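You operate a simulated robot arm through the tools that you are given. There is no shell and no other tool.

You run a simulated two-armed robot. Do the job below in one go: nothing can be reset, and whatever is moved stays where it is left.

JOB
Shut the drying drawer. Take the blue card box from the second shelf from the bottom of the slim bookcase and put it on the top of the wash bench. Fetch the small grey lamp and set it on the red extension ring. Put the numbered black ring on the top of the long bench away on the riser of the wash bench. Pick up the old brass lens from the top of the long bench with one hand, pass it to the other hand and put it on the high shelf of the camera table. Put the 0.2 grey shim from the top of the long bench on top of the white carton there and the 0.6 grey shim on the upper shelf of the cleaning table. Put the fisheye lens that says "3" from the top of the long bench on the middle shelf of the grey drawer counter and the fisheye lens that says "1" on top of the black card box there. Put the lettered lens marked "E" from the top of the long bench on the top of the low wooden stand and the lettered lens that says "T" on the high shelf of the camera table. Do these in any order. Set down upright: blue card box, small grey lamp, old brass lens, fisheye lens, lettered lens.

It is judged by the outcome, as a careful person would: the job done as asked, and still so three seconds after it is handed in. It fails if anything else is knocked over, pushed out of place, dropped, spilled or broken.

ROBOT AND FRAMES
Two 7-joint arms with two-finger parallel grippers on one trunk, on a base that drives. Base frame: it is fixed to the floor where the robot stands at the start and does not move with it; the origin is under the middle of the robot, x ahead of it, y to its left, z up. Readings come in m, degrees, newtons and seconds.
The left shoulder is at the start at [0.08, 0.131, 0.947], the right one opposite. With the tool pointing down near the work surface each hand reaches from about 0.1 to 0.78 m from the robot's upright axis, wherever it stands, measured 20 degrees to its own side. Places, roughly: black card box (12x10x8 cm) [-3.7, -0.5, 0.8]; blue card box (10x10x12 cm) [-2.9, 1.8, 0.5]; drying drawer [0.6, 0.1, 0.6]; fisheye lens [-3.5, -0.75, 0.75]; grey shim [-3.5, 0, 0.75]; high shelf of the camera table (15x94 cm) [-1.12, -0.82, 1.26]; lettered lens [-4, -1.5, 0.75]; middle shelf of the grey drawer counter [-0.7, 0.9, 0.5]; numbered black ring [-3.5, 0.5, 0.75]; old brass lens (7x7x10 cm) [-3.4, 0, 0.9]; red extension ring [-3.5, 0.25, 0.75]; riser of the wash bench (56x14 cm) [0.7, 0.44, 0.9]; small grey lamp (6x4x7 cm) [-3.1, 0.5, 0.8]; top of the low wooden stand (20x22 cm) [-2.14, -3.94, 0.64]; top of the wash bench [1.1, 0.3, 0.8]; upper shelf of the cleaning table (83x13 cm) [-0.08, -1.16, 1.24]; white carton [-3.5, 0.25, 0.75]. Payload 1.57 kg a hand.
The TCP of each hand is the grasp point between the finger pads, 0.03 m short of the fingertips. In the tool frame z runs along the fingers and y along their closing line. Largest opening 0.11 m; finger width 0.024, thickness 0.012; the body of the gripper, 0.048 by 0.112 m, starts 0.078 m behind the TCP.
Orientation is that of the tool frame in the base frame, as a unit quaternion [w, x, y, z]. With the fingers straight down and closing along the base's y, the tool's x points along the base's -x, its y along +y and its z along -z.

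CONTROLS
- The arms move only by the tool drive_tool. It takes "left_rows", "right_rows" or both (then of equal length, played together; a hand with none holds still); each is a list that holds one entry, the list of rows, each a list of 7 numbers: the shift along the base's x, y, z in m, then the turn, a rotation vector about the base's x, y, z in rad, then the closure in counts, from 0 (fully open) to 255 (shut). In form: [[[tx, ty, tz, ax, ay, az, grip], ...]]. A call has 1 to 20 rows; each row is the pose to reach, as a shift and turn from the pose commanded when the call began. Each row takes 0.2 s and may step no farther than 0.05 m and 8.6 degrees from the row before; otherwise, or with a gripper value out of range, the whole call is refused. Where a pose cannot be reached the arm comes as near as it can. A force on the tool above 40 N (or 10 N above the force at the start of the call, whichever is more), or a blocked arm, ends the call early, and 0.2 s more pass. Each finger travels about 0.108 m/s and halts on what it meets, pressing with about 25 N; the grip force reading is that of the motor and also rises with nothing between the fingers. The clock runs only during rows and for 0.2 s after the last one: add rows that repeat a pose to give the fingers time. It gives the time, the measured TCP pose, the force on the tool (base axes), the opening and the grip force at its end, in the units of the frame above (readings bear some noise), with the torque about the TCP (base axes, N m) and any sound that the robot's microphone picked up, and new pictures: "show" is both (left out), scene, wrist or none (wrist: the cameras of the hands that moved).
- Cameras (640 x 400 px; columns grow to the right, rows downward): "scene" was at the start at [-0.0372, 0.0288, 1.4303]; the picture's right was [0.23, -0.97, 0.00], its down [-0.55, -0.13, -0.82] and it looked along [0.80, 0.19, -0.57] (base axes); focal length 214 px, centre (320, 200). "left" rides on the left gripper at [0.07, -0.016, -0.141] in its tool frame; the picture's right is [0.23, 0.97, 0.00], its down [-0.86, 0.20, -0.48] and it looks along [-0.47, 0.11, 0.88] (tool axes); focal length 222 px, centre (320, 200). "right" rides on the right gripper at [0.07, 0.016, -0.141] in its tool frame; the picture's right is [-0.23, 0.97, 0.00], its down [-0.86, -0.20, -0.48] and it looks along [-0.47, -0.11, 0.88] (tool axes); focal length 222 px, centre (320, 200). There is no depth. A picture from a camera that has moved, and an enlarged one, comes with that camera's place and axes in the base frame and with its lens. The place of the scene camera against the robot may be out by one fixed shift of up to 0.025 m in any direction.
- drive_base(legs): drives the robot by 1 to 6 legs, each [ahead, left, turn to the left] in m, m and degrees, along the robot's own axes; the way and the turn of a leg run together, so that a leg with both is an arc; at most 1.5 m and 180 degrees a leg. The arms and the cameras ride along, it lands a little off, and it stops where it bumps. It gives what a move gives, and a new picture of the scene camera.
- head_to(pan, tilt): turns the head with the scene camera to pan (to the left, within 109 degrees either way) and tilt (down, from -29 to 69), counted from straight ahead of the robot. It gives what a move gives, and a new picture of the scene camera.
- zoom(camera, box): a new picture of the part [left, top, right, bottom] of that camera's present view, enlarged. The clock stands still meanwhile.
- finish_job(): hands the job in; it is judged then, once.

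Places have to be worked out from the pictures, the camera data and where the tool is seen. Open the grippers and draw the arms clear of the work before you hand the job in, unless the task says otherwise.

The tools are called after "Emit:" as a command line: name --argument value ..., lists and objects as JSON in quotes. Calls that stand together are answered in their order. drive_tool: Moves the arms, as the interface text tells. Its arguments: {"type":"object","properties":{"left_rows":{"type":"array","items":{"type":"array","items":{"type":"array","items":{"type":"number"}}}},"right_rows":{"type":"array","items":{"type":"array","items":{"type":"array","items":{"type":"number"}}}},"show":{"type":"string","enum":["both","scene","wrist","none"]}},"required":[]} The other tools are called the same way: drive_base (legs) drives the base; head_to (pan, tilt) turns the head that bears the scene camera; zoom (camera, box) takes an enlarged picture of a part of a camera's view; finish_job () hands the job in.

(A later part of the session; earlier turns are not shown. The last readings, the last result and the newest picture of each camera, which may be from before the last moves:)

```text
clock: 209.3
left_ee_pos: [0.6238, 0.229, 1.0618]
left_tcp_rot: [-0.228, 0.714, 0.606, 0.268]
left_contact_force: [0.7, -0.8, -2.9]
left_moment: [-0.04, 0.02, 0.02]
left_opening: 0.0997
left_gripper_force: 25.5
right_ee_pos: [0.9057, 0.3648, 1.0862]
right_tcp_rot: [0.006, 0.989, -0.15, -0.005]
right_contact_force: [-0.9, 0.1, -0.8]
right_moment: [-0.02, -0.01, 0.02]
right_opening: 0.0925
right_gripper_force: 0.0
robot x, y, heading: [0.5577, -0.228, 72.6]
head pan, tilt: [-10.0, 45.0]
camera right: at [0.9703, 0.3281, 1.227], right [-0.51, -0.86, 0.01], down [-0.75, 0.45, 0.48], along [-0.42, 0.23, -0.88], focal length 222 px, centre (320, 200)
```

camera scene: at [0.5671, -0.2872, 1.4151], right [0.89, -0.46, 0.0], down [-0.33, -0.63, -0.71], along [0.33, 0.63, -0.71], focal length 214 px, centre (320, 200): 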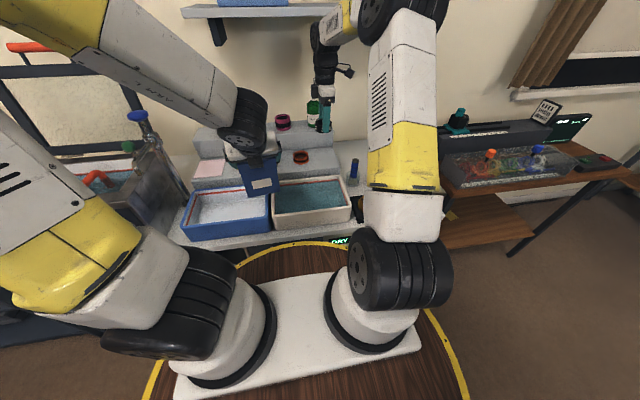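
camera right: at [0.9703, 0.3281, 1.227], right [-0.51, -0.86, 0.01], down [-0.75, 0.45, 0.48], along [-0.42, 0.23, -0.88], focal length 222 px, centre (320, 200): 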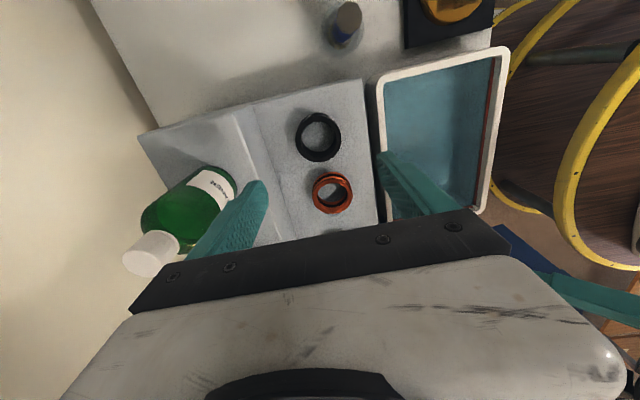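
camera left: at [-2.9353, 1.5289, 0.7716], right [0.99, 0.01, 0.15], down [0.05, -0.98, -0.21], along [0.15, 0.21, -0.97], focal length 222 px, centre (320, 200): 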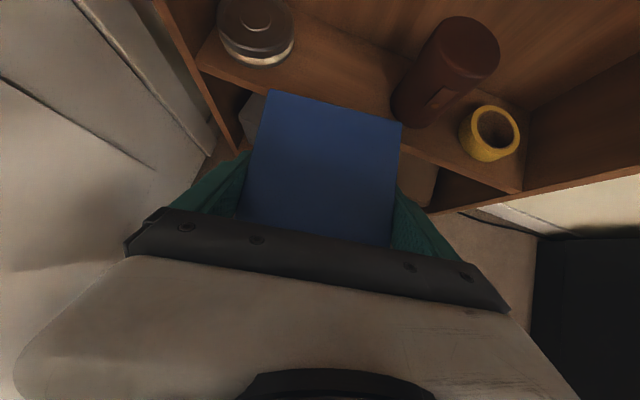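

The black ring stands neatly on the riser. I retract the right hand to its travel pose.

Emit:
drive_tool --right_rows '[[[0, -0.01, 0.02, 0, 0, -0.1305, 0], [0, -0.03, 0.03, 0, 0, -0.261, 0], [-0.002, -0.06, 0.03, 0, 0, -0.3915, 0], [-0.005, -0.09, 0.03, 0, 0, -0.522, 0], [-0.008, -0.12, 0.03, 0, 0, -0.6525, 0], [-0.011, -0.15, 0.03, 0, 0, -0.783, 0], [-0.014, -0.18, 0.03, 0, 0, -0.9135, 0], [-0.016, -0.21, 0.03, 0, 0, -1.044, 0], [-0.018, -0.24, 0.03, 0, 0, -1.1745, 0], [-0.019, -0.265, 0.03, 0, 0, -1.305, 0]]]' --show "scene"

```text
clock: 211.5
left_ee_pos: [0.6244, 0.2288, 1.0625]
left_tcp_rot: [-0.227, 0.714, 0.605, 0.269]
left_contact_force: [-0.3, -0.5, -3.1]
left_moment: [-0.05, 0.01, 0.0]
left_opening: 0.0997
left_gripper_force: 24.9
right_ee_pos: [0.8872, 0.0994, 1.1167]
right_tcp_rot: [-0.002, -0.693, 0.721, 0.008]
right_contact_force: [-0.6, 0.3, 0.1]
right_moment: [-0.04, 0.02, 0.02]
right_opening: 0.1099
right_gripper_force: 0.1
robot x, y, heading: [0.5548, -0.2354, 72.6]
head pan, tilt: [-10.0, 45.0]
camera scene: at [0.5672, -0.2865, 1.4151], right [0.89, -0.46, 0.0], down [-0.33, -0.63, -0.71], along [0.33, 0.63, -0.71], focal length 214 px, centre (320, 200)
```

scene: 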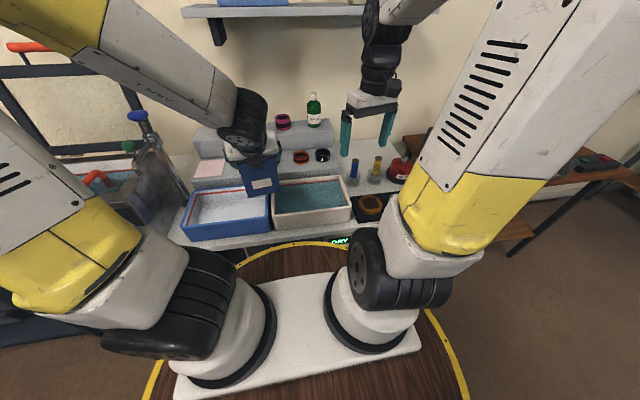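

Next the blue box. I raise it a little to clear the marker jars, then sidestep right so the free area behind the jars is on my left side.

Emit:
drive_tool --left_rows '[[[0, 0, 0.04, 0, 0, 0, 255], [0, 0, 0.08, 0, 0, 0, 255], [0, 0, 0.1, 0, 0, 0, 255]]]' --show "none"

```text
clock: 212.3
left_ee_pos: [0.6246, 0.2279, 1.1623]
left_tcp_rot: [-0.226, 0.714, 0.605, 0.269]
left_contact_force: [0.5, -0.4, -3.0]
left_moment: [-0.05, 0.01, -0.01]
left_opening: 0.0997
left_gripper_force: 24.6
right_ee_pos: [0.887, 0.0995, 1.1157]
right_tcp_rot: [-0.002, -0.694, 0.72, 0.007]
right_contact_force: [-0.5, 0.1, -0.1]
right_moment: [0.01, -0.03, -0.01]
right_opening: 0.11
right_gripper_force: 0.0
robot x, y, heading: [0.5529, -0.2359, 72.6]
head pan, tilt: [-10.0, 45.0]
```

Emit:
drive_base --legs '[[0, -0.5, 0]]'

Emit:
head_to --pan 15 --tilt 40

Emit:
zoom --camera "left" --box '[0, 0, 640, 400]'

```text
clock: 215.2
left_ee_pos: [1.101, 0.0783, 1.1638]
left_tcp_rot: [-0.226, 0.715, 0.604, 0.27]
left_contact_force: [-0.4, 0.2, -2.0]
left_moment: [-0.04, -0.01, -0.05]
left_opening: 0.1
left_gripper_force: 24.7
right_ee_pos: [1.3643, -0.0512, 1.1164]
right_tcp_rot: [-0.001, -0.693, 0.721, 0.008]
right_contact_force: [-0.7, 0.1, 0.0]
right_moment: [0.0, -0.01, -0.02]
right_opening: 0.1101
right_gripper_force: 0.1
robot x, y, heading: [1.032, -0.3788, 72.3]
head pan, tilt: [-10.0, 45.0]
camera scene: at [1.0423, -0.4368, 1.4151], right [0.89, -0.46, 0.0], down [-0.33, -0.63, -0.71], along [0.33, 0.63, -0.71], focal length 214 px, centre (320, 200)
```

scene: 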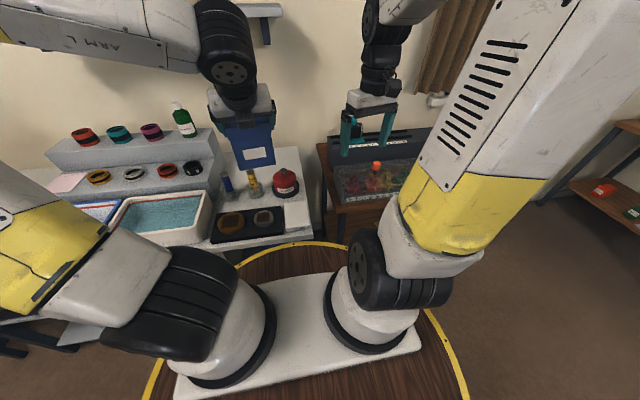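

```text
clock: 216.1
left_ee_pos: [1.1005, 0.0786, 1.1631]
left_tcp_rot: [-0.226, 0.715, 0.604, 0.269]
left_contact_force: [0.2, -0.4, -3.0]
left_moment: [-0.02, 0.0, 0.01]
left_opening: 0.0996
left_gripper_force: 24.8
right_ee_pos: [1.3636, -0.0509, 1.1173]
right_tcp_rot: [-0.002, -0.694, 0.72, 0.008]
right_contact_force: [0.5, 0.4, -0.2]
right_moment: [-0.02, 0.0, 0.02]
right_opening: 0.1102
right_gripper_force: 0.1
robot x, y, heading: [1.0292, -0.3848, 72.6]
head pan, tilt: [15.0, 40.0]
camera scene: at [1.0086, -0.424, 1.4223], right [1.0, -0.05, 0.0], down [-0.03, -0.64, -0.77], along [0.04, 0.77, -0.64], focal length 214 px, centre (320, 200)
```

scene: 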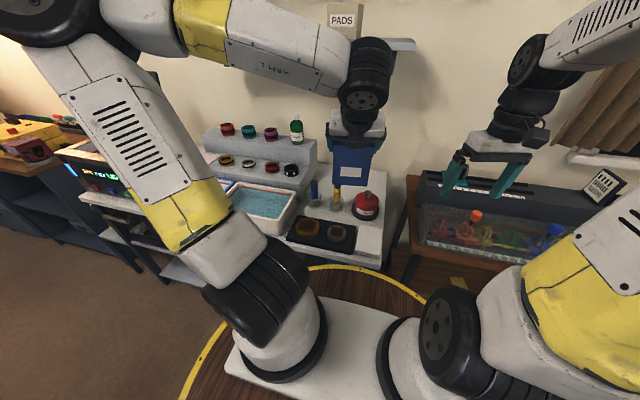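

```text
1.00 times, centred on (320, 200) of left (not enlarged: the box is as wide or as high as the picture)
camera zoom: at [1.0773, 0.0406, 1.315], right [0.99, 0.01, 0.15], down [0.04, -0.98, -0.2], along [0.15, 0.21, -0.97], focal length 222 px, centre (320, 200)
```

zoom: 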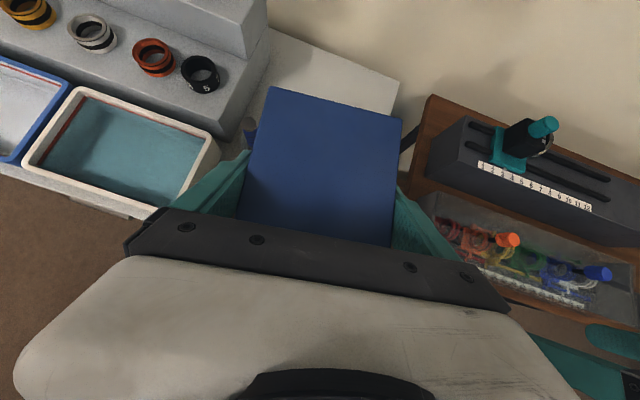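

The top-side wrist camera shows the free area between the riser's end and the bench's right edge. I carry the box forward over the jars to about (1.145, 0.385).

Emit:
drive_tool --left_rows '[[[0.006, 0.042, -0.01, 0, 0, 0, 255], [0.012, 0.084, -0.02, 0, 0, 0, 255], [0.018, 0.126, -0.03, 0, 0, 0, 255], [0.024, 0.168, -0.04, 0, 0, 0, 255], [0.03, 0.21, -0.04, 0, 0, 0, 255], [0.036, 0.252, -0.04, 0, 0, 0, 255], [0.0425, 0.294, -0.04, 0, 0, 0, 255]]]'

```text
clock: 217.7
left_ee_pos: [1.1437, 0.3725, 1.1235]
left_tcp_rot: [-0.227, 0.715, 0.604, 0.269]
left_contact_force: [-0.1, -0.2, -3.1]
left_moment: [-0.02, 0.02, 0.01]
left_opening: 0.0999
left_gripper_force: 25.6
right_ee_pos: [1.3624, -0.0512, 1.1161]
right_tcp_rot: [-0.002, -0.693, 0.721, 0.008]
right_contact_force: [-0.7, -0.3, 0.0]
right_moment: [0.04, 0.01, 0.0]
right_opening: 0.1097
right_gripper_force: 0.1
robot x, y, heading: [1.0297, -0.3859, 72.7]
head pan, tilt: [15.0, 40.0]
camera scene: at [1.0085, -0.4242, 1.4223], right [1.0, -0.04, 0.0], down [-0.03, -0.64, -0.77], along [0.03, 0.77, -0.64], focal length 214 px, centre (320, 200)
camera left: at [1.1197, 0.3351, 1.2754], right [0.99, 0.01, 0.15], down [0.04, -0.98, -0.2], along [0.15, 0.21, -0.97], focal length 222 px, centre (320, 200)
```

scene: 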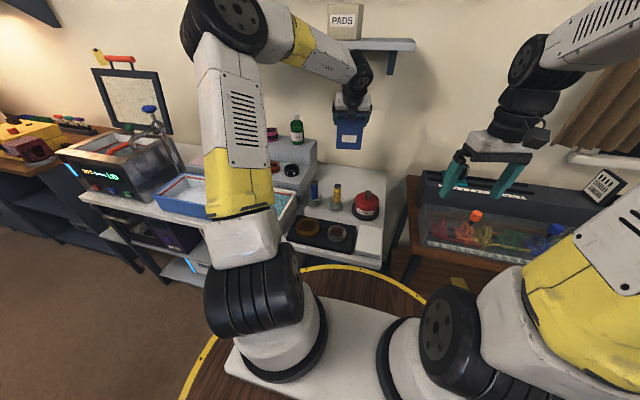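
left: 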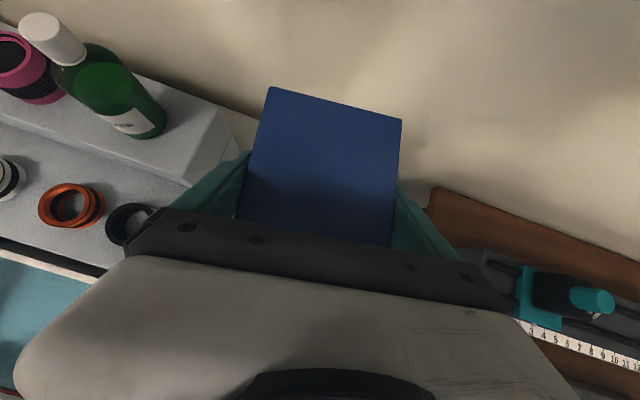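

The spot below is clear and the wall is ~10 cm behind. I lower the box toward the bench.

Emit:
drive_tool --left_rows '[[[0, 0, -0.04, 0, 0, 0, 255], [0, 0, -0.08, 0, 0, 0, 255], [0, 0, -0.115, 0, 0, 0, 255], [0, 0, -0.14, 0, 0, 0, 255], [0, 0, -0.15, 0, 0, 0, 255], [0, 0, -0.156, 0, 0, 0, 255]]]' --show "scene"

Emit:
zoom --camera "scene" --box '[290, 80, 420, 220]'

```text
clock: 219.1
left_ee_pos: [1.1439, 0.3719, 0.9675]
left_tcp_rot: [-0.226, 0.714, 0.605, 0.27]
left_contact_force: [-0.2, -0.4, -2.7]
left_moment: [-0.06, 0.01, -0.01]
left_opening: 0.0996
left_gripper_force: 24.8
right_ee_pos: [1.3633, -0.051, 1.1148]
right_tcp_rot: [-0.002, -0.693, 0.721, 0.008]
right_contact_force: [0.0, 1.1, 0.1]
right_moment: [-0.03, -0.01, 0.0]
right_opening: 0.1101
right_gripper_force: 0.0
robot x, y, heading: [1.027, -0.3851, 72.5]
head pan, tilt: [15.0, 40.0]
camera scene: at [1.0086, -0.4239, 1.4224], right [1.0, -0.05, 0.0], down [-0.03, -0.64, -0.77], along [0.03, 0.77, -0.64], focal length 214 px, centre (320, 200)
```

scene: 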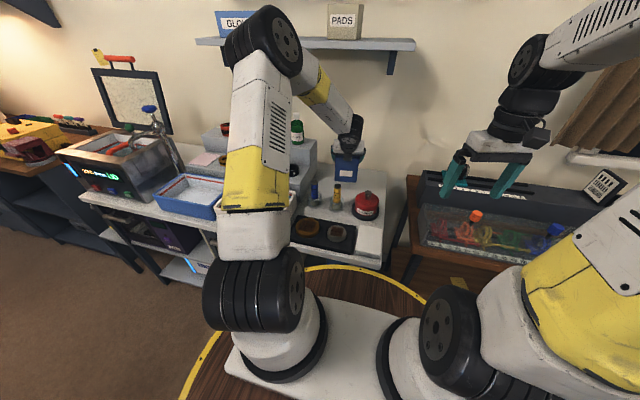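

```text
2.86 times, centred on (355, 150) of scene
camera zoom: at [1.0086, -0.4239, 1.4224], right [1.0, -0.05, 0.0], down [-0.03, -0.64, -0.77], along [0.03, 0.77, -0.64], focal length 613 px, centre (220, 343)
```

zoom: 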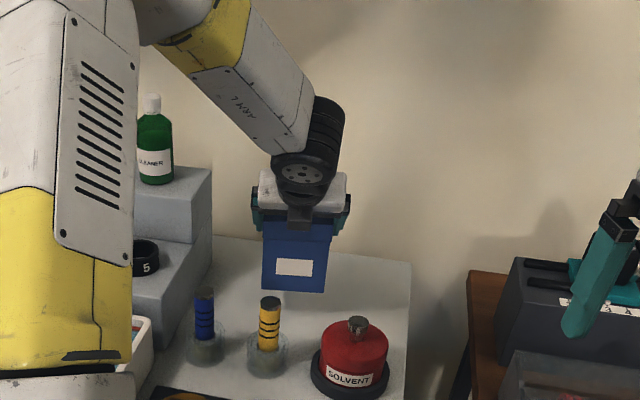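

Nearly down. I continue in small steps to feel the bench.

Emit:
drive_tool --left_rows '[[[0, 0, -0.004, 0, 0, 0, 255], [0, 0, -0.008, 0, 0, 0, 255], [0, 0, -0.012, 0, 0, 0, 255], [0, 0, -0.016, 0, 0, 0, 255]]]' --show "none"

```text
clock: 220.1
left_ee_pos: [1.1436, 0.3711, 0.9505]
left_tcp_rot: [-0.226, 0.715, 0.604, 0.269]
left_contact_force: [0.7, -0.8, -2.9]
left_moment: [-0.03, 0.04, -0.01]
left_opening: 0.0999
left_gripper_force: 25.3
right_ee_pos: [1.3642, -0.0495, 1.1157]
right_tcp_rot: [-0.001, -0.693, 0.721, 0.007]
right_contact_force: [0.0, -0.1, 0.3]
right_moment: [-0.01, 0.02, 0.02]
right_opening: 0.1101
right_gripper_force: 0.0
robot x, y, heading: [1.0319, -0.389, 72.5]
head pan, tilt: [15.0, 40.0]
```

Emit:
drive_tool --left_rows '[[[0, 0, -0.003, 0, 0, 0, 255], [0, 0, -0.006, 0, 0, 0, 255], [0, 0, -0.009, 0, 0, 0, 255], [0, 0, -0.012, 0, 0, 0, 255]]]' --show "none"

Emit:
zoom --camera "scene" --box '[300, 110, 400, 200]'

```text
clock: 221.1
left_ee_pos: [1.1432, 0.372, 0.94]
left_tcp_rot: [-0.226, 0.715, 0.604, 0.27]
left_contact_force: [-0.1, -0.1, -3.0]
left_moment: [-0.05, 0.03, -0.03]
left_opening: 0.0999
left_gripper_force: 24.9
right_ee_pos: [1.3629, -0.0515, 1.1155]
right_tcp_rot: [-0.002, -0.693, 0.72, 0.007]
right_contact_force: [0.5, 0.8, -0.5]
right_moment: [-0.01, 0.01, -0.02]
right_opening: 0.1099
right_gripper_force: 0.1
robot x, y, heading: [1.0314, -0.3813, 72.4]
head pan, tilt: [15.0, 40.0]
```

```text
4.44 times, centred on (350, 155) of scene
camera zoom: at [1.0086, -0.4239, 1.4224], right [1.0, -0.05, 0.0], down [-0.03, -0.64, -0.77], along [0.03, 0.77, -0.64], focal length 953 px, centre (187, 400)
```

zoom: 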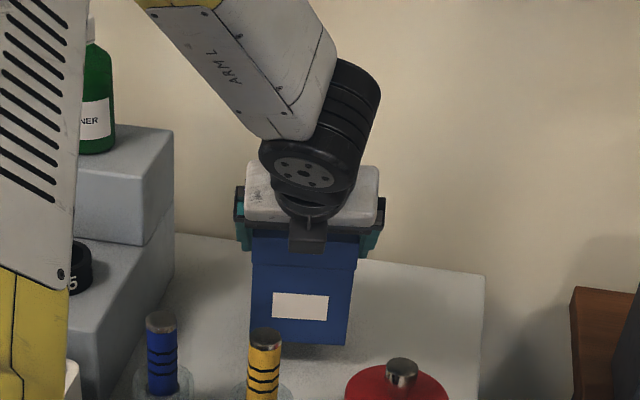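

Still no contact; the shadow shows a small gap. I continue down slowly.

Emit:
drive_tool --left_rows '[[[0, 0, -0.004, 0, 0, 0, 255], [0, 0, -0.008, 0, 0, 0, 255], [0, 0, -0.012, 0, 0, 0, 255], [0, 0, -0.015, 0, 0, 0, 255], [0, 0, -0.018, 0, 0, 0, 255]]]' --show "none"

```text
clock: 222.3
left_ee_pos: [1.1432, 0.3721, 0.921]
left_tcp_rot: [-0.227, 0.714, 0.605, 0.269]
left_contact_force: [-0.3, 0.2, -2.8]
left_moment: [-0.02, 0.01, -0.01]
left_opening: 0.0998
left_gripper_force: 25.3
right_ee_pos: [1.3641, -0.0515, 1.1159]
right_tcp_rot: [-0.003, -0.693, 0.721, 0.008]
right_contact_force: [-0.4, -0.2, 0.9]
right_moment: [-0.05, 0.01, -0.03]
right_opening: 0.1099
right_gripper_force: 0.1
robot x, y, heading: [1.0315, -0.3902, 72.6]
head pan, tilt: [15.0, 40.0]
```

Emit:
drive_tool --left_rows '[[[0, 0, -0.003, 0, 0, 0, 255], [0, 0, -0.006, 0, 0, 0, 255], [0, 0, -0.009, 0, 0, 0, 255], [0, 0, -0.012, 0, 0, 0, 255]]]' --show "none"

Emit:
zoom --camera "scene" --box '[300, 110, 400, 200]'

```text
clock: 223.3
left_ee_pos: [1.1434, 0.3728, 0.9091]
left_tcp_rot: [-0.226, 0.715, 0.605, 0.27]
left_contact_force: [-0.5, -0.2, -2.7]
left_moment: [-0.04, 0.01, 0.03]
left_opening: 0.0998
left_gripper_force: 25.5
right_ee_pos: [1.3638, -0.0508, 1.1168]
right_tcp_rot: [-0.002, -0.693, 0.721, 0.007]
right_contact_force: [-0.6, 0.3, 0.0]
right_moment: [0.0, 0.01, 0.02]
right_opening: 0.1102
right_gripper_force: 0.0
robot x, y, heading: [1.0273, -0.3843, 72.3]
head pan, tilt: [15.0, 40.0]
```

```text
4.44 times, centred on (350, 155) of scene
camera zoom: at [1.0086, -0.4239, 1.4224], right [1.0, -0.05, 0.0], down [-0.03, -0.64, -0.77], along [0.03, 0.77, -0.64], focal length 953 px, centre (187, 400)
```

zoom: 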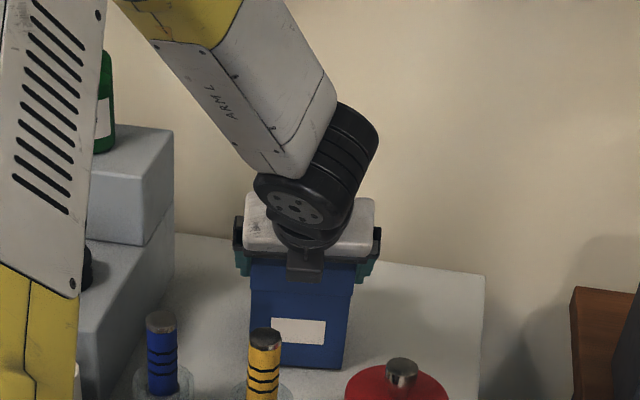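

Emit:
drive_tool --left_rows '[[[0, 0, -0.003, 0, 0, 0, 255], [0, 0, -0.006, 0, 0, 0, 255], [0, 0, -0.009, 0, 0, 0, 255]]]' --show "none"

```text
clock: 224.1
left_ee_pos: [1.1437, 0.3738, 0.9034]
left_tcp_rot: [-0.229, 0.713, 0.604, 0.273]
left_contact_force: [0.4, -0.8, 20.6]
left_moment: [0.16, 0.53, 0.27]
left_opening: 0.1
left_gripper_force: 24.9
right_ee_pos: [1.3644, -0.0524, 1.117]
right_tcp_rot: [-0.003, -0.694, 0.72, 0.007]
right_contact_force: [0.0, 0.0, -0.2]
right_moment: [0.0, 0.02, -0.03]
right_opening: 0.1099
right_gripper_force: 0.0
robot x, y, heading: [1.0312, -0.3847, 72.5]
head pan, tilt: [15.0, 40.0]
```

Contact (20 N). I ease up 2 mm, open fully and back the hand straight out along its axis.

Emit:
drive_tool --left_rows '[[[0, 0, 0.002, 0, 0, 0, 255], [0, 0, 0.002, 0, 0, 0, 100], [0, 0, 0.002, 0, 0, 0, 0], [0, 0, 0.002, 0, 0, 0, 0], [-0.003, -0.016, 0.021, 0, 0, 0, 0], [-0.006, -0.033, 0.04, 0, 0, 0, 0], [-0.01, -0.058, 0.07, 0, 0, 0, 0], [-0.014, -0.084, 0.1, 0, 0, 0, 0], [-0.018, -0.11, 0.13, 0, 0, 0, 0]]]'

Emit:
zoom --camera "scene" --box '[300, 110, 400, 200]'

```text
clock: 226.1
left_ee_pos: [1.1241, 0.2612, 1.03]
left_tcp_rot: [-0.226, 0.715, 0.604, 0.269]
left_contact_force: [0.2, 0.2, 0.6]
left_moment: [-0.02, 0.02, 0.01]
left_opening: 0.1101
left_gripper_force: 0.1
right_ee_pos: [1.3638, -0.0508, 1.1167]
right_tcp_rot: [-0.002, -0.694, 0.72, 0.007]
right_contact_force: [0.5, 0.5, -0.4]
right_moment: [-0.03, 0.0, 0.0]
right_opening: 0.11
right_gripper_force: 0.1
robot x, y, heading: [1.0291, -0.3856, 72.6]
head pan, tilt: [15.0, 40.0]
camera scene: at [1.0087, -0.4235, 1.4224], right [1.0, -0.05, 0.0], down [-0.03, -0.64, -0.77], along [0.03, 0.76, -0.64], focal length 214 px, centre (320, 200)
camera left: at [1.1015, 0.2242, 1.1819], right [0.99, 0.01, 0.15], down [0.04, -0.98, -0.2], along [0.15, 0.21, -0.97], focal length 222 px, centre (320, 200)
```

scene: 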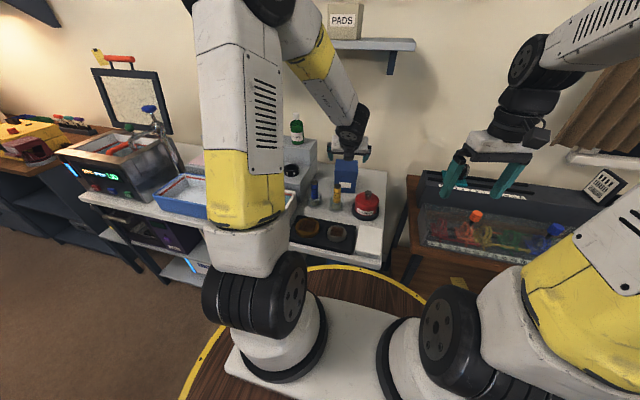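
left: 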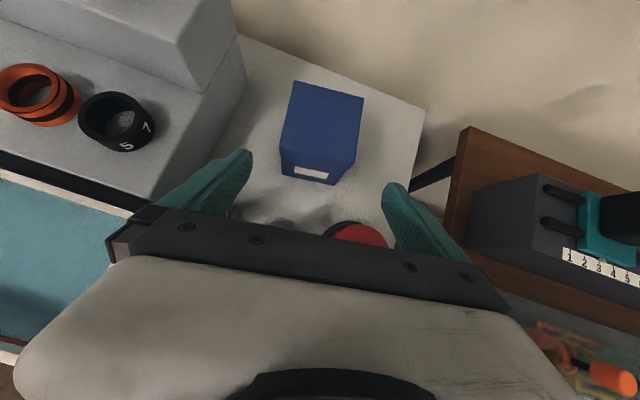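

```text
4.44 times, centred on (350, 155) of scene
camera zoom: at [1.0087, -0.4235, 1.4224], right [1.0, -0.05, 0.0], down [-0.03, -0.64, -0.77], along [0.03, 0.76, -0.64], focal length 953 px, centre (187, 400)
```

zoom: 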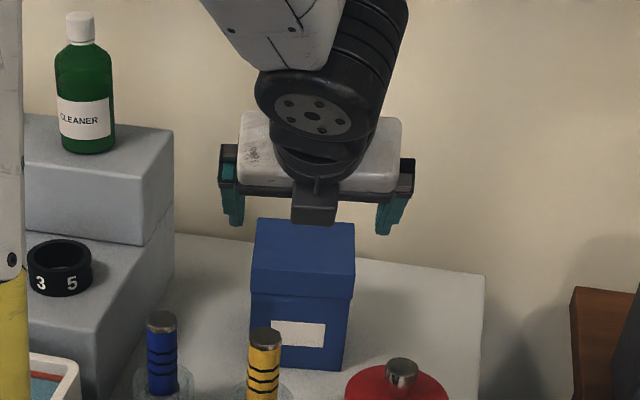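

The blue box stands upright on the bench top. I retract the left hand to a travel pose.

Emit:
drive_tool --left_rows '[[[-0.01, -0.035, 0.03, 0, 0, 0, 0], [-0.02, -0.07, 0.06, 0, 0, 0, 0], [-0.04, -0.1, 0.08, 0, 0, 0, 0], [-0.07, -0.125, 0.1, 0, 0, 0, 0], [-0.11, -0.14, 0.1, 0, 0, 0, 0], [-0.15, -0.155, 0.1, 0, 0, 0, 0]]]' --show "none"

Emit:
head_to --pan -100 --tilt 15

```text
clock: 227.5
left_ee_pos: [0.975, 0.1072, 1.1292]
left_tcp_rot: [-0.226, 0.715, 0.605, 0.269]
left_contact_force: [-0.5, 0.9, -0.1]
left_moment: [-0.03, 0.0, 0.01]
left_opening: 0.11
left_gripper_force: 0.0
right_ee_pos: [1.3641, -0.0522, 1.1151]
right_tcp_rot: [-0.002, -0.693, 0.721, 0.007]
right_contact_force: [1.0, -0.7, 0.2]
right_moment: [-0.03, 0.03, 0.01]
right_opening: 0.1101
right_gripper_force: 0.1
robot x, y, heading: [1.0312, -0.3824, 72.6]
head pan, tilt: [15.0, 40.0]
```

```text
clock: 229.4
left_ee_pos: [0.9754, 0.108, 1.1293]
left_tcp_rot: [-0.227, 0.714, 0.605, 0.268]
left_contact_force: [0.7, 0.5, 0.4]
left_moment: [-0.01, -0.02, 0.0]
left_opening: 0.1103
left_gripper_force: 0.1
right_ee_pos: [1.3642, -0.0506, 1.1157]
right_tcp_rot: [-0.002, -0.694, 0.72, 0.008]
right_contact_force: [0.9, 0.2, 0.1]
right_moment: [0.02, -0.04, 0.04]
right_opening: 0.1101
right_gripper_force: 0.1
robot x, y, heading: [1.0279, -0.3861, 72.4]
head pan, tilt: [-100.0, 15.0]
camera scene: at [1.0875, -0.5522, 1.4619], right [-0.46, -0.89, 0.0], down [-0.23, 0.12, -0.97], along [0.86, -0.45, -0.26], focal length 214 px, centre (320, 200)
```

scene: 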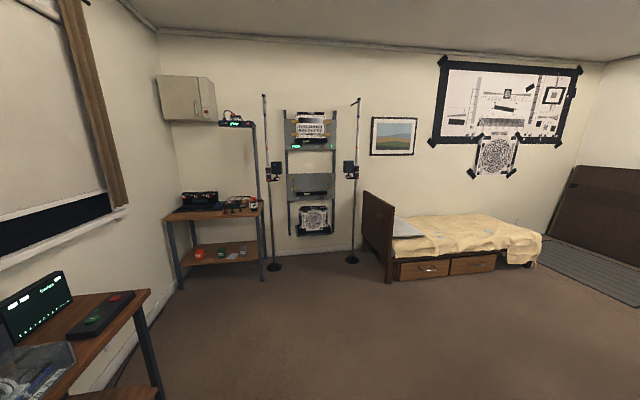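

I turn and drive back along the corridor to the long bench.

Emit:
drive_base --legs '[[-0.11, 0, 0], [0, 0, 90], [1.4, 0, 0], [1.4, 0, 0], [0.73, 0, 0]]'

Emit:
head_to --pan 60 --tilt 35

```text
clock: 251.2
left_ee_pos: [-2.8481, 0.5452, 1.13]
left_tcp_rot: [-0.351, 0.081, 0.932, 0.032]
left_contact_force: [0.5, 0.1, 0.2]
left_moment: [0.0, -0.04, -0.01]
left_opening: 0.1101
left_gripper_force: 0.0
right_ee_pos: [-2.6853, 0.934, 1.117]
right_tcp_rot: [0.006, 1.0, -0.022, -0.004]
right_contact_force: [-0.1, -0.6, -0.1]
right_moment: [-0.02, 0.01, -0.01]
right_opening: 0.1098
right_gripper_force: 0.2
robot x, y, heading: [-2.357, 0.5922, 161.8]
head pan, tilt: [-100.0, 15.0]
camera scene: at [-2.1619, 0.644, 1.4619], right [0.88, -0.47, 0.0], down [-0.12, -0.23, -0.97], along [0.45, 0.85, -0.26], focal length 214 px, centre (320, 200)
```

scene: 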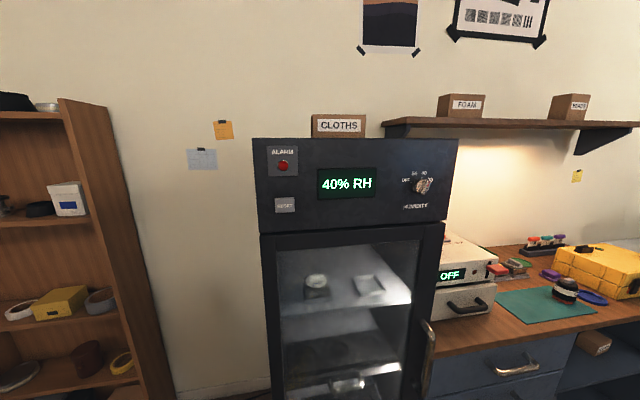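

```text
clock: 253.6
left_ee_pos: [-2.8467, 0.5452, 1.1299]
left_tcp_rot: [-0.35, 0.081, 0.933, 0.032]
left_contact_force: [-0.3, 0.8, -0.4]
left_moment: [0.0, 0.0, -0.01]
left_opening: 0.11
left_gripper_force: 0.0
right_ee_pos: [-2.6852, 0.9327, 1.1159]
right_tcp_rot: [0.007, 1.0, -0.023, -0.004]
right_contact_force: [0.1, -0.8, 0.5]
right_moment: [0.02, -0.03, 0.01]
right_opening: 0.1102
right_gripper_force: 0.0
robot x, y, heading: [-2.3509, 0.5964, 162.0]
head pan, tilt: [60.0, 35.0]
camera scene: at [-2.2713, 0.5026, 1.4299], right [-0.67, 0.74, 0.0], down [0.43, 0.38, -0.82], along [-0.61, -0.55, -0.57], focal length 214 px, centre (320, 200)
```

scene: 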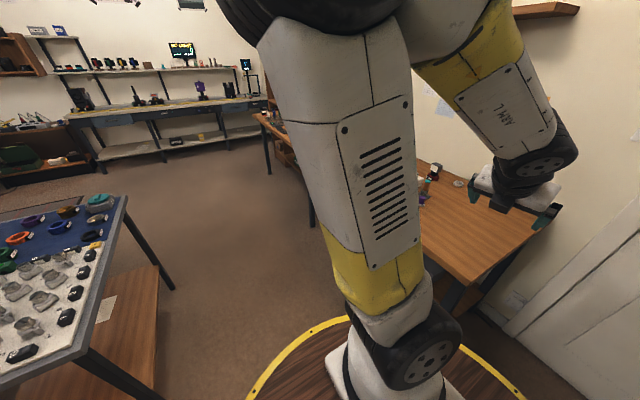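

Clear passage between the small table and the bench. I sidestep left along the bench to the fisheye lenses.

Emit:
drive_base --legs '[[0, 1.5, 0]]'

Emit:
head_to --pan 0 --tilt 45

Emit:
zoom --camera "scene" --box '[140, 100, 420, 240]'

```text
clock: 261.0
left_ee_pos: [-3.3071, -0.8857, 1.1294]
left_tcp_rot: [-0.351, 0.079, 0.933, 0.031]
left_contact_force: [0.6, 1.2, 0.7]
left_moment: [0.0, 0.0, -0.02]
left_opening: 0.11
left_gripper_force: 0.0
right_ee_pos: [-3.148, -0.4961, 1.1162]
right_tcp_rot: [0.007, 1.0, -0.02, -0.004]
right_contact_force: [-0.4, 0.6, 0.4]
right_moment: [0.01, 0.0, 0.02]
right_opening: 0.1099
right_gripper_force: 0.1
robot x, y, heading: [-2.8154, -0.8304, 162.2]
head pan, tilt: [60.0, 35.0]
camera scene: at [-2.7303, -0.9247, 1.4299], right [-0.67, 0.74, 0.0], down [0.42, 0.39, -0.82], along [-0.61, -0.55, -0.57], focal length 214 px, centre (320, 200)
```

scene: 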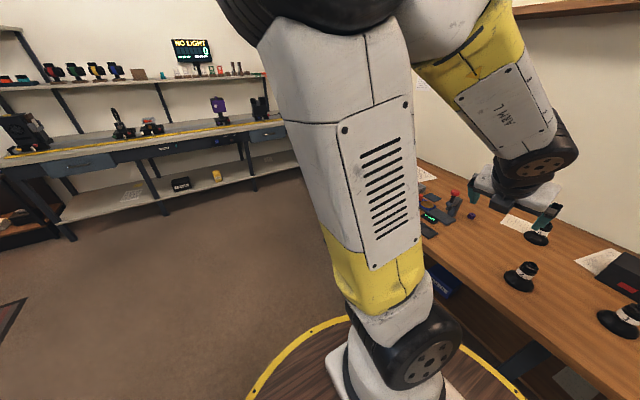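

```text
clock: 262.3
left_ee_pos: [-3.3067, -0.8847, 1.1299]
left_tcp_rot: [-0.35, 0.079, 0.933, 0.031]
left_contact_force: [0.4, -1.0, 0.2]
left_moment: [-0.03, -0.01, 0.0]
left_opening: 0.11
left_gripper_force: 0.1
right_ee_pos: [-3.1462, -0.4959, 1.1156]
right_tcp_rot: [0.007, 1.0, -0.02, -0.003]
right_contact_force: [0.5, 0.4, 0.2]
right_moment: [0.0, 0.01, 0.05]
right_opening: 0.1098
right_gripper_force: 0.1
robot x, y, heading: [-2.8181, -0.831, 162.2]
head pan, tilt: [0.0, 45.0]
camera scene: at [-2.7427, -0.8407, 1.4151], right [0.3, 0.95, 0.0], down [0.67, -0.21, -0.71], along [-0.67, 0.21, -0.71], focal length 214 px, centre (320, 200)
```

scene: 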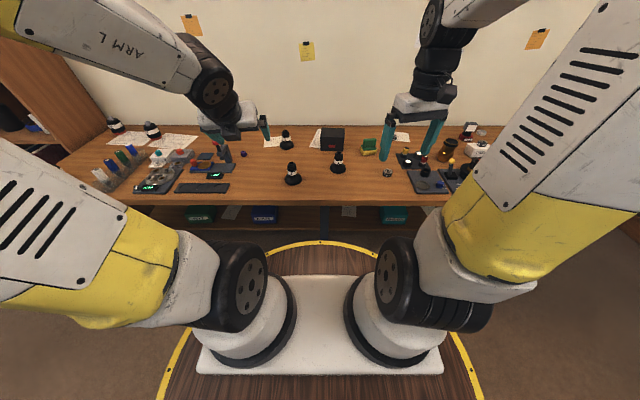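

```text
2.29 times, centred on (280, 170) of scene
camera zoom: at [-2.7427, -0.8407, 1.4151], right [0.3, 0.95, 0.0], down [0.67, -0.21, -0.71], along [-0.67, 0.21, -0.71], focal length 490 px, centre (411, 269)
```

zoom: 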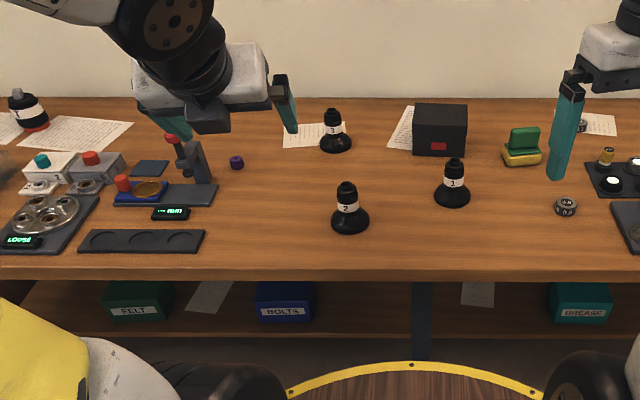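

I zoom in to read the lens numbers and the shim.

Emit:
zoom --camera "scene" --box '[260, 115, 360, 195]'

Emit:
zoom --camera "scene" --box '[360, 130, 420, 185]'

Emit:
zoom --camera "scene" --box '[80, 105, 200, 175]'

```text
5.00 times, centred on (310, 155) of scene
camera zoom: at [-2.7427, -0.8407, 1.4151], right [0.3, 0.95, 0.0], down [0.67, -0.21, -0.71], along [-0.67, 0.21, -0.71], focal length 1072 px, centre (370, 425)
```

zoom: 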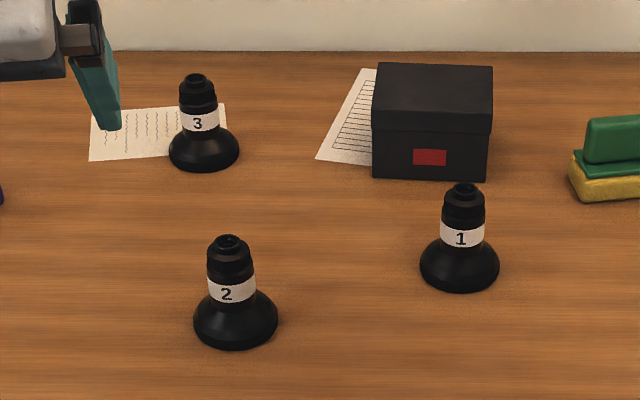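

```text
7.27 times, centred on (390, 158) of scene
camera zoom: at [-2.7427, -0.8407, 1.4151], right [0.3, 0.95, 0.0], down [0.67, -0.21, -0.71], along [-0.67, 0.21, -0.71], focal length 1560 px, centre (-189, 509)
```

zoom: 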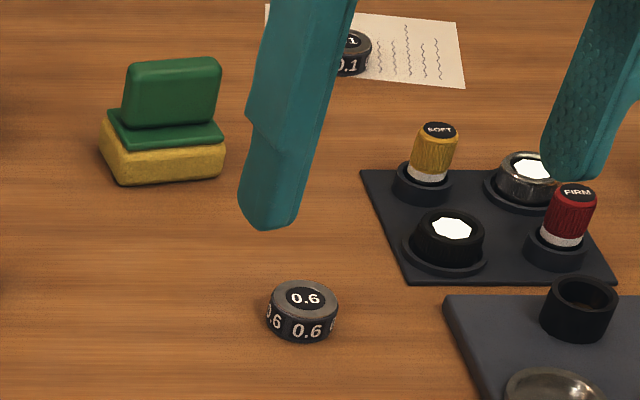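

```text
5.33 times, centred on (140, 140) of scene
camera zoom: at [-2.7427, -0.8407, 1.4151], right [0.3, 0.95, 0.0], down [0.67, -0.21, -0.71], along [-0.67, 0.21, -0.71], focal length 1144 px, centre (1280, 520)
```

zoom: 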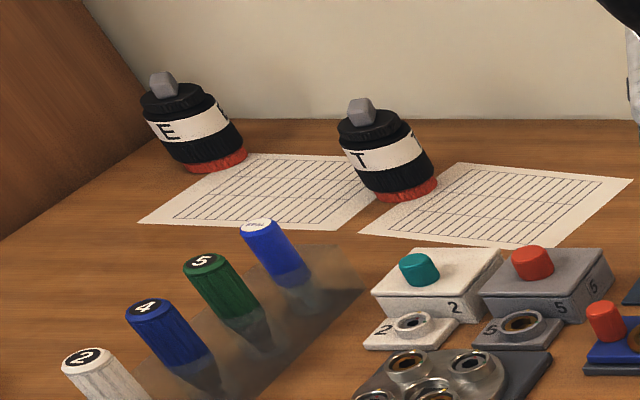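

I can read them: fisheye 3 is at the back left, 2 in front, 1 on the right beside the black box; the 0.6 shim is right; lettered E and T are at the far left. I move closer and slightly left so the right hand can take lens 1.

Emit:
drive_base --legs '[[0, 0.1, 0], [0.15, 0, 0]]'

Emit:
zoom --camera "right" --box '[0, 0, 640, 400]'

```text
clock: 264.5
left_ee_pos: [-3.4804, -0.9338, 1.129]
left_tcp_rot: [-0.351, 0.079, 0.933, 0.032]
left_contact_force: [-0.4, 0.1, -0.2]
left_moment: [0.0, 0.02, 0.02]
left_opening: 0.1101
left_gripper_force: 0.0
right_ee_pos: [-3.3209, -0.5464, 1.1153]
right_tcp_rot: [0.007, 1.0, -0.021, -0.003]
right_contact_force: [-0.5, -0.8, 0.4]
right_moment: [-0.03, 0.06, 0.01]
right_opening: 0.1099
right_gripper_force: 0.0
robot x, y, heading: [-2.988, -0.8805, 162.3]
head pan, tilt: [0.0, 45.0]
camera scene: at [-2.9159, -0.8901, 1.4151], right [0.3, 0.95, 0.0], down [0.67, -0.22, -0.71], along [-0.67, 0.22, -0.71], focal length 214 px, centre (320, 200)
```

scene: 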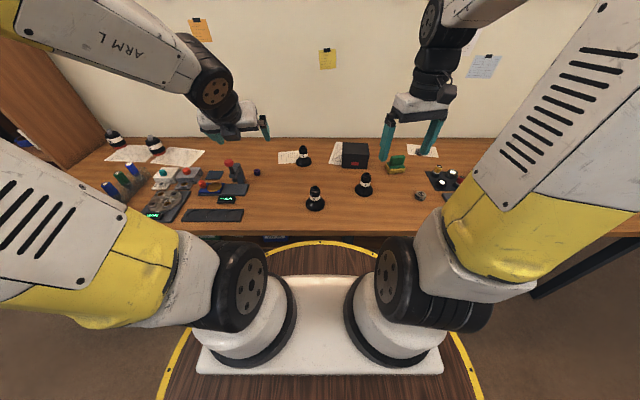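

```text
1.00 times, centred on (320, 200) of right (not enlarged: the box is as wide or as high as the picture)
camera zoom: at [-3.2496, -0.5643, 1.2569], right [-0.27, -0.96, 0.01], down [-0.84, 0.24, 0.48], along [-0.47, 0.12, -0.88], focal length 222 px, centre (320, 200)
```

zoom: 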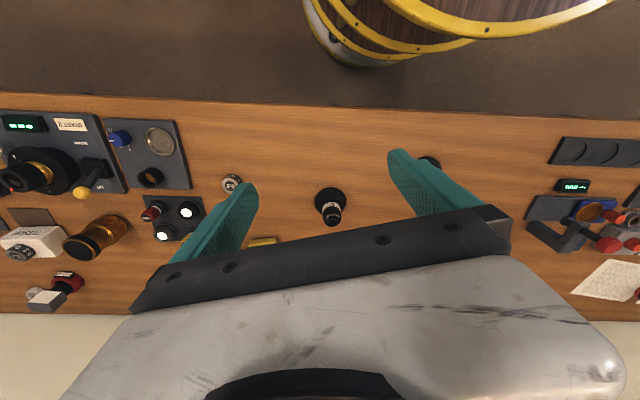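

Lens 1 is at about (-3.504, -0.528). I move the right hand above it and recheck.

Emit:
drive_tool --right_rows '[[[-0.04, 0.004, -0.025, 0, 0, 0, 0], [-0.08, 0.008, -0.05, 0, 0, 0, 0], [-0.12, 0.012, -0.075, 0, 0, 0, 0], [-0.16, 0.016, -0.1, 0, 0, 0, 0], [-0.183, 0.018, -0.13, 0, 0, 0, 0]]]' --show "wrist"

Emit:
zoom --camera "right" --box '[240, 100, 420, 250]'

```text
clock: 265.7
left_ee_pos: [-3.479, -0.9342, 1.1292]
left_tcp_rot: [-0.351, 0.079, 0.933, 0.031]
left_contact_force: [0.0, -0.2, 0.0]
left_moment: [-0.01, 0.05, -0.02]
left_opening: 0.11
left_gripper_force: 0.1
right_ee_pos: [-3.5034, -0.5273, 0.9862]
right_tcp_rot: [0.006, 1.0, -0.02, -0.004]
right_contact_force: [-0.2, -0.5, 0.4]
right_moment: [0.01, 0.01, 0.0]
right_opening: 0.1098
right_gripper_force: 0.0
robot x, y, heading: [-2.9877, -0.8829, 162.4]
head pan, tilt: [0.0, 45.0]
camera right: at [-3.4326, -0.5462, 1.1268], right [-0.27, -0.96, 0.01], down [-0.84, 0.24, 0.48], along [-0.47, 0.12, -0.88], focal length 222 px, centre (320, 200)
```

right: 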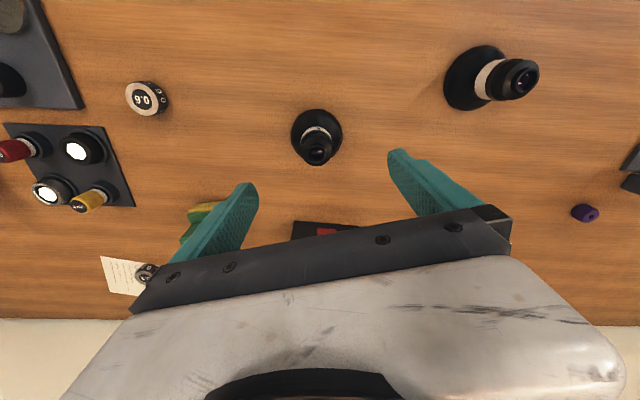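

```text
2.67 times, centred on (330, 175) of right
camera zoom: at [-3.4326, -0.5462, 1.1268], right [-0.27, -0.96, 0.01], down [-0.84, 0.24, 0.48], along [-0.47, 0.12, -0.88], focal length 592 px, centre (293, 267)
```

zoom: 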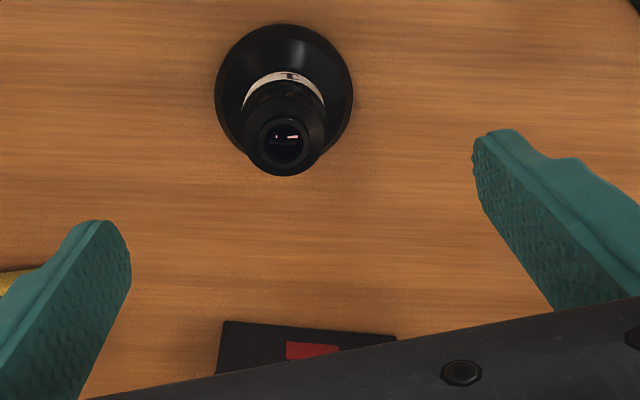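

Lens axis at (-3.499, -0.528), top ≈0.905. I descend to grip its upper body and close.

Emit:
drive_tool --right_rows '[[[0.004, -0.001, -0.04, 0, 0, 0, 0], [0.004, -0.001, -0.08, 0, 0, 0, 0], [0.004, -0.001, -0.108, 0, 0, 0, 0], [0.004, -0.001, -0.108, 0, 0, 0, 140], [0.004, -0.001, -0.108, 0, 0, 0, 255], [0.004, -0.001, -0.108, 0, 0, 0, 255], [0.004, -0.001, -0.108, 0, 0, 0, 255]]]' --show "wrist"

```text
clock: 267.3
left_ee_pos: [-3.4805, -0.9342, 1.1307]
left_tcp_rot: [-0.35, 0.079, 0.933, 0.03]
left_contact_force: [0.7, 0.2, 0.3]
left_moment: [-0.01, 0.01, -0.04]
left_opening: 0.11
left_gripper_force: 0.0
right_ee_pos: [-3.5003, -0.5278, 0.8786]
right_tcp_rot: [0.007, 1.0, -0.021, -0.004]
right_contact_force: [0.2, 1.3, 0.4]
right_moment: [0.07, 0.01, -0.06]
right_opening: 0.0378
right_gripper_force: 25.0
robot x, y, heading: [-2.9877, -0.881, 162.5]
head pan, tilt: [0.0, 45.0]
camera right: at [-3.4285, -0.5467, 1.0191], right [-0.27, -0.96, 0.01], down [-0.84, 0.24, 0.48], along [-0.47, 0.12, -0.88], focal length 222 px, centre (320, 200)
```

right: 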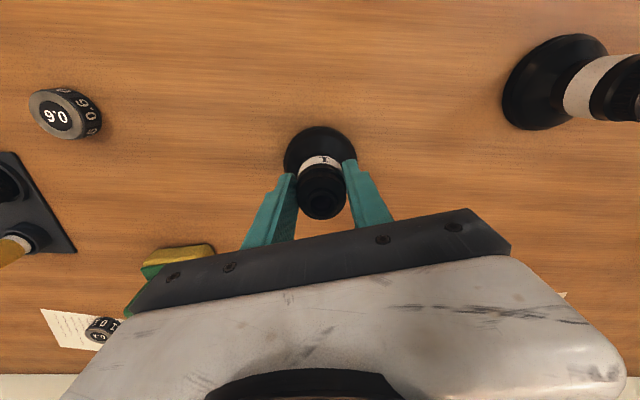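

Held at 3.8 cm, but the box top is just beyond tool-down reach. Before lifting I re-grip with the hand slanted 22° forward.

Emit:
drive_tool --right_rows '[[[0, 0, 0, 0, 0, 0, 100], [0, 0, 0, 0, 0, 0, 60], [0, 0, 0.002, 0.005, 0.128, 0, 60], [0, 0, 0.002, 0.011, 0.256, 0, 60], [0, 0, 0.002, 0.016, 0.384, 0, 60], [0, 0, 0.002, 0.016, 0.384, 0, 160], [0, 0, 0.002, 0.016, 0.384, 0, 255], [0, 0, 0.002, 0.016, 0.384, 0, 255]]]' --show "wrist"

```text
clock: 269.1
left_ee_pos: [-3.4801, -0.9338, 1.1289]
left_tcp_rot: [-0.351, 0.079, 0.933, 0.031]
left_contact_force: [0.0, 0.2, -1.0]
left_moment: [0.01, -0.02, 0.02]
left_opening: 0.1103
left_gripper_force: 0.1
right_ee_pos: [-3.5002, -0.5291, 0.8807]
right_tcp_rot: [0.002, 0.981, -0.019, -0.195]
right_contact_force: [0.1, -0.9, 2.8]
right_moment: [0.15, 0.09, -0.05]
right_opening: 0.0377
right_gripper_force: 24.5
robot x, y, heading: [-2.9878, -0.8796, 162.2]
head pan, tilt: [0.0, 45.0]
camera right: at [-3.381, -0.5491, 0.9841], right [-0.24, -0.96, 0.1], down [-0.6, 0.23, 0.77], along [-0.76, 0.13, -0.63], focal length 222 px, centre (320, 200)
```

right: 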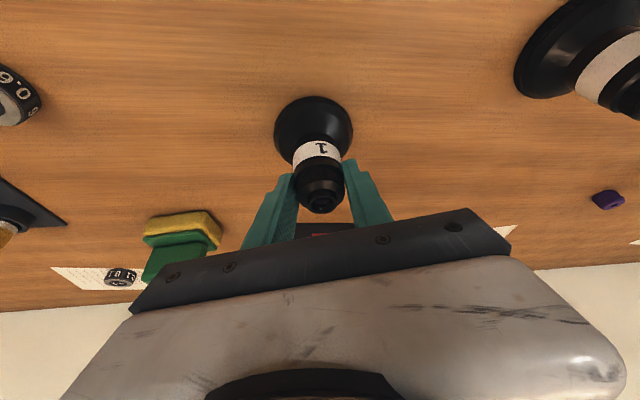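

Re-gripped. I lift the lens above the box's height and look at the box top.

Emit:
drive_tool --right_rows '[[[0, 0, 0.03, 0, 0, 0, 255], [0, 0, 0.07, 0, 0, 0, 255], [0, 0, 0.11, 0, 0, 0, 255], [0, 0, 0.14, 0, 0, 0, 255]]]' --show "wrist"

Emit:
zoom --camera "right" --box '[200, 60, 440, 240]'

```text
clock: 270.1
left_ee_pos: [-3.4813, -0.9343, 1.1308]
left_tcp_rot: [-0.351, 0.079, 0.932, 0.03]
left_contact_force: [-0.1, 0.1, 0.6]
left_moment: [0.0, -0.04, -0.03]
left_opening: 0.1102
left_gripper_force: 0.0
right_ee_pos: [-3.4993, -0.5291, 1.0198]
right_tcp_rot: [0.003, 0.981, -0.019, -0.194]
right_contact_force: [0.1, 0.2, -2.5]
right_moment: [-0.02, -0.01, -0.02]
right_opening: 0.038
right_gripper_force: 24.7
robot x, y, heading: [-2.9905, -0.877, 162.2]
head pan, tilt: [0.0, 45.0]
camera right: at [-3.3813, -0.5495, 1.1247], right [-0.24, -0.96, 0.1], down [-0.6, 0.23, 0.77], along [-0.76, 0.13, -0.64], focal length 222 px, centre (320, 200)
```

right: 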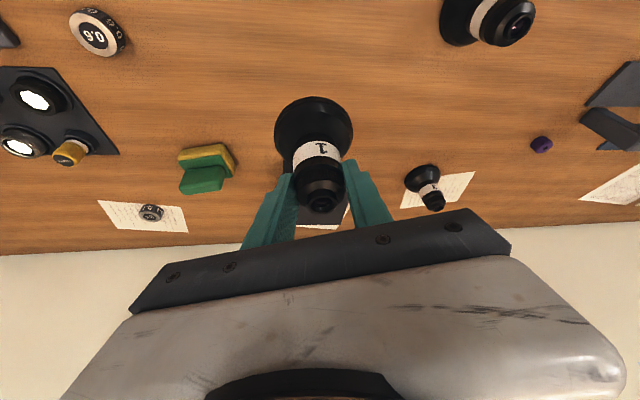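

```text
2.22 times, centred on (320, 150) of right
camera zoom: at [-3.3813, -0.5495, 1.1247], right [-0.24, -0.96, 0.1], down [-0.6, 0.23, 0.77], along [-0.76, 0.13, -0.64], focal length 494 px, centre (320, 311)
```

zoom: 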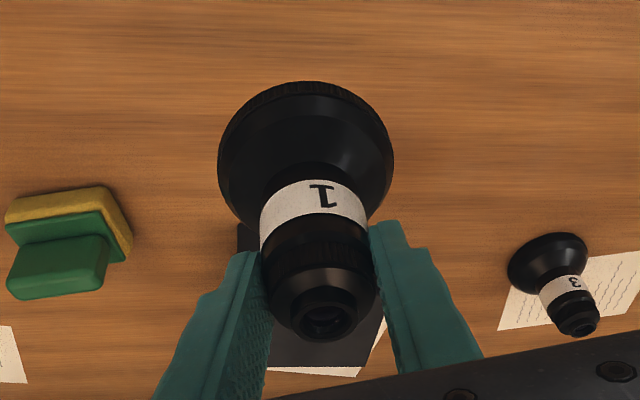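

The lens hides the box from the wrist; I check the box with the scene camera instead.

Emit:
zoom --camera "scene" --box '[300, 110, 420, 210]'

```text
4.00 times, centred on (360, 160) of scene
camera zoom: at [-2.9164, -0.8898, 1.4151], right [0.3, 0.95, 0.0], down [0.67, -0.22, -0.71], along [-0.67, 0.22, -0.71], focal length 858 px, centre (160, 360)
```

zoom: 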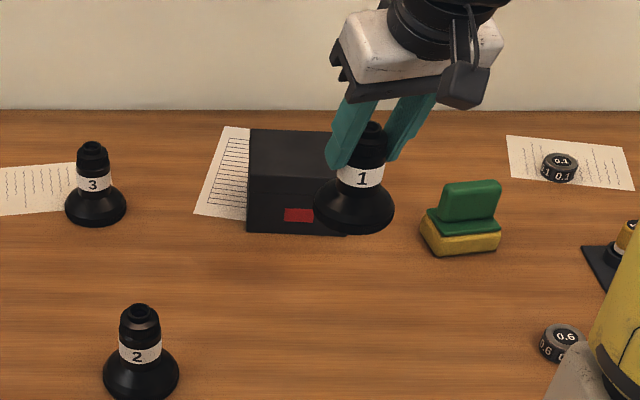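

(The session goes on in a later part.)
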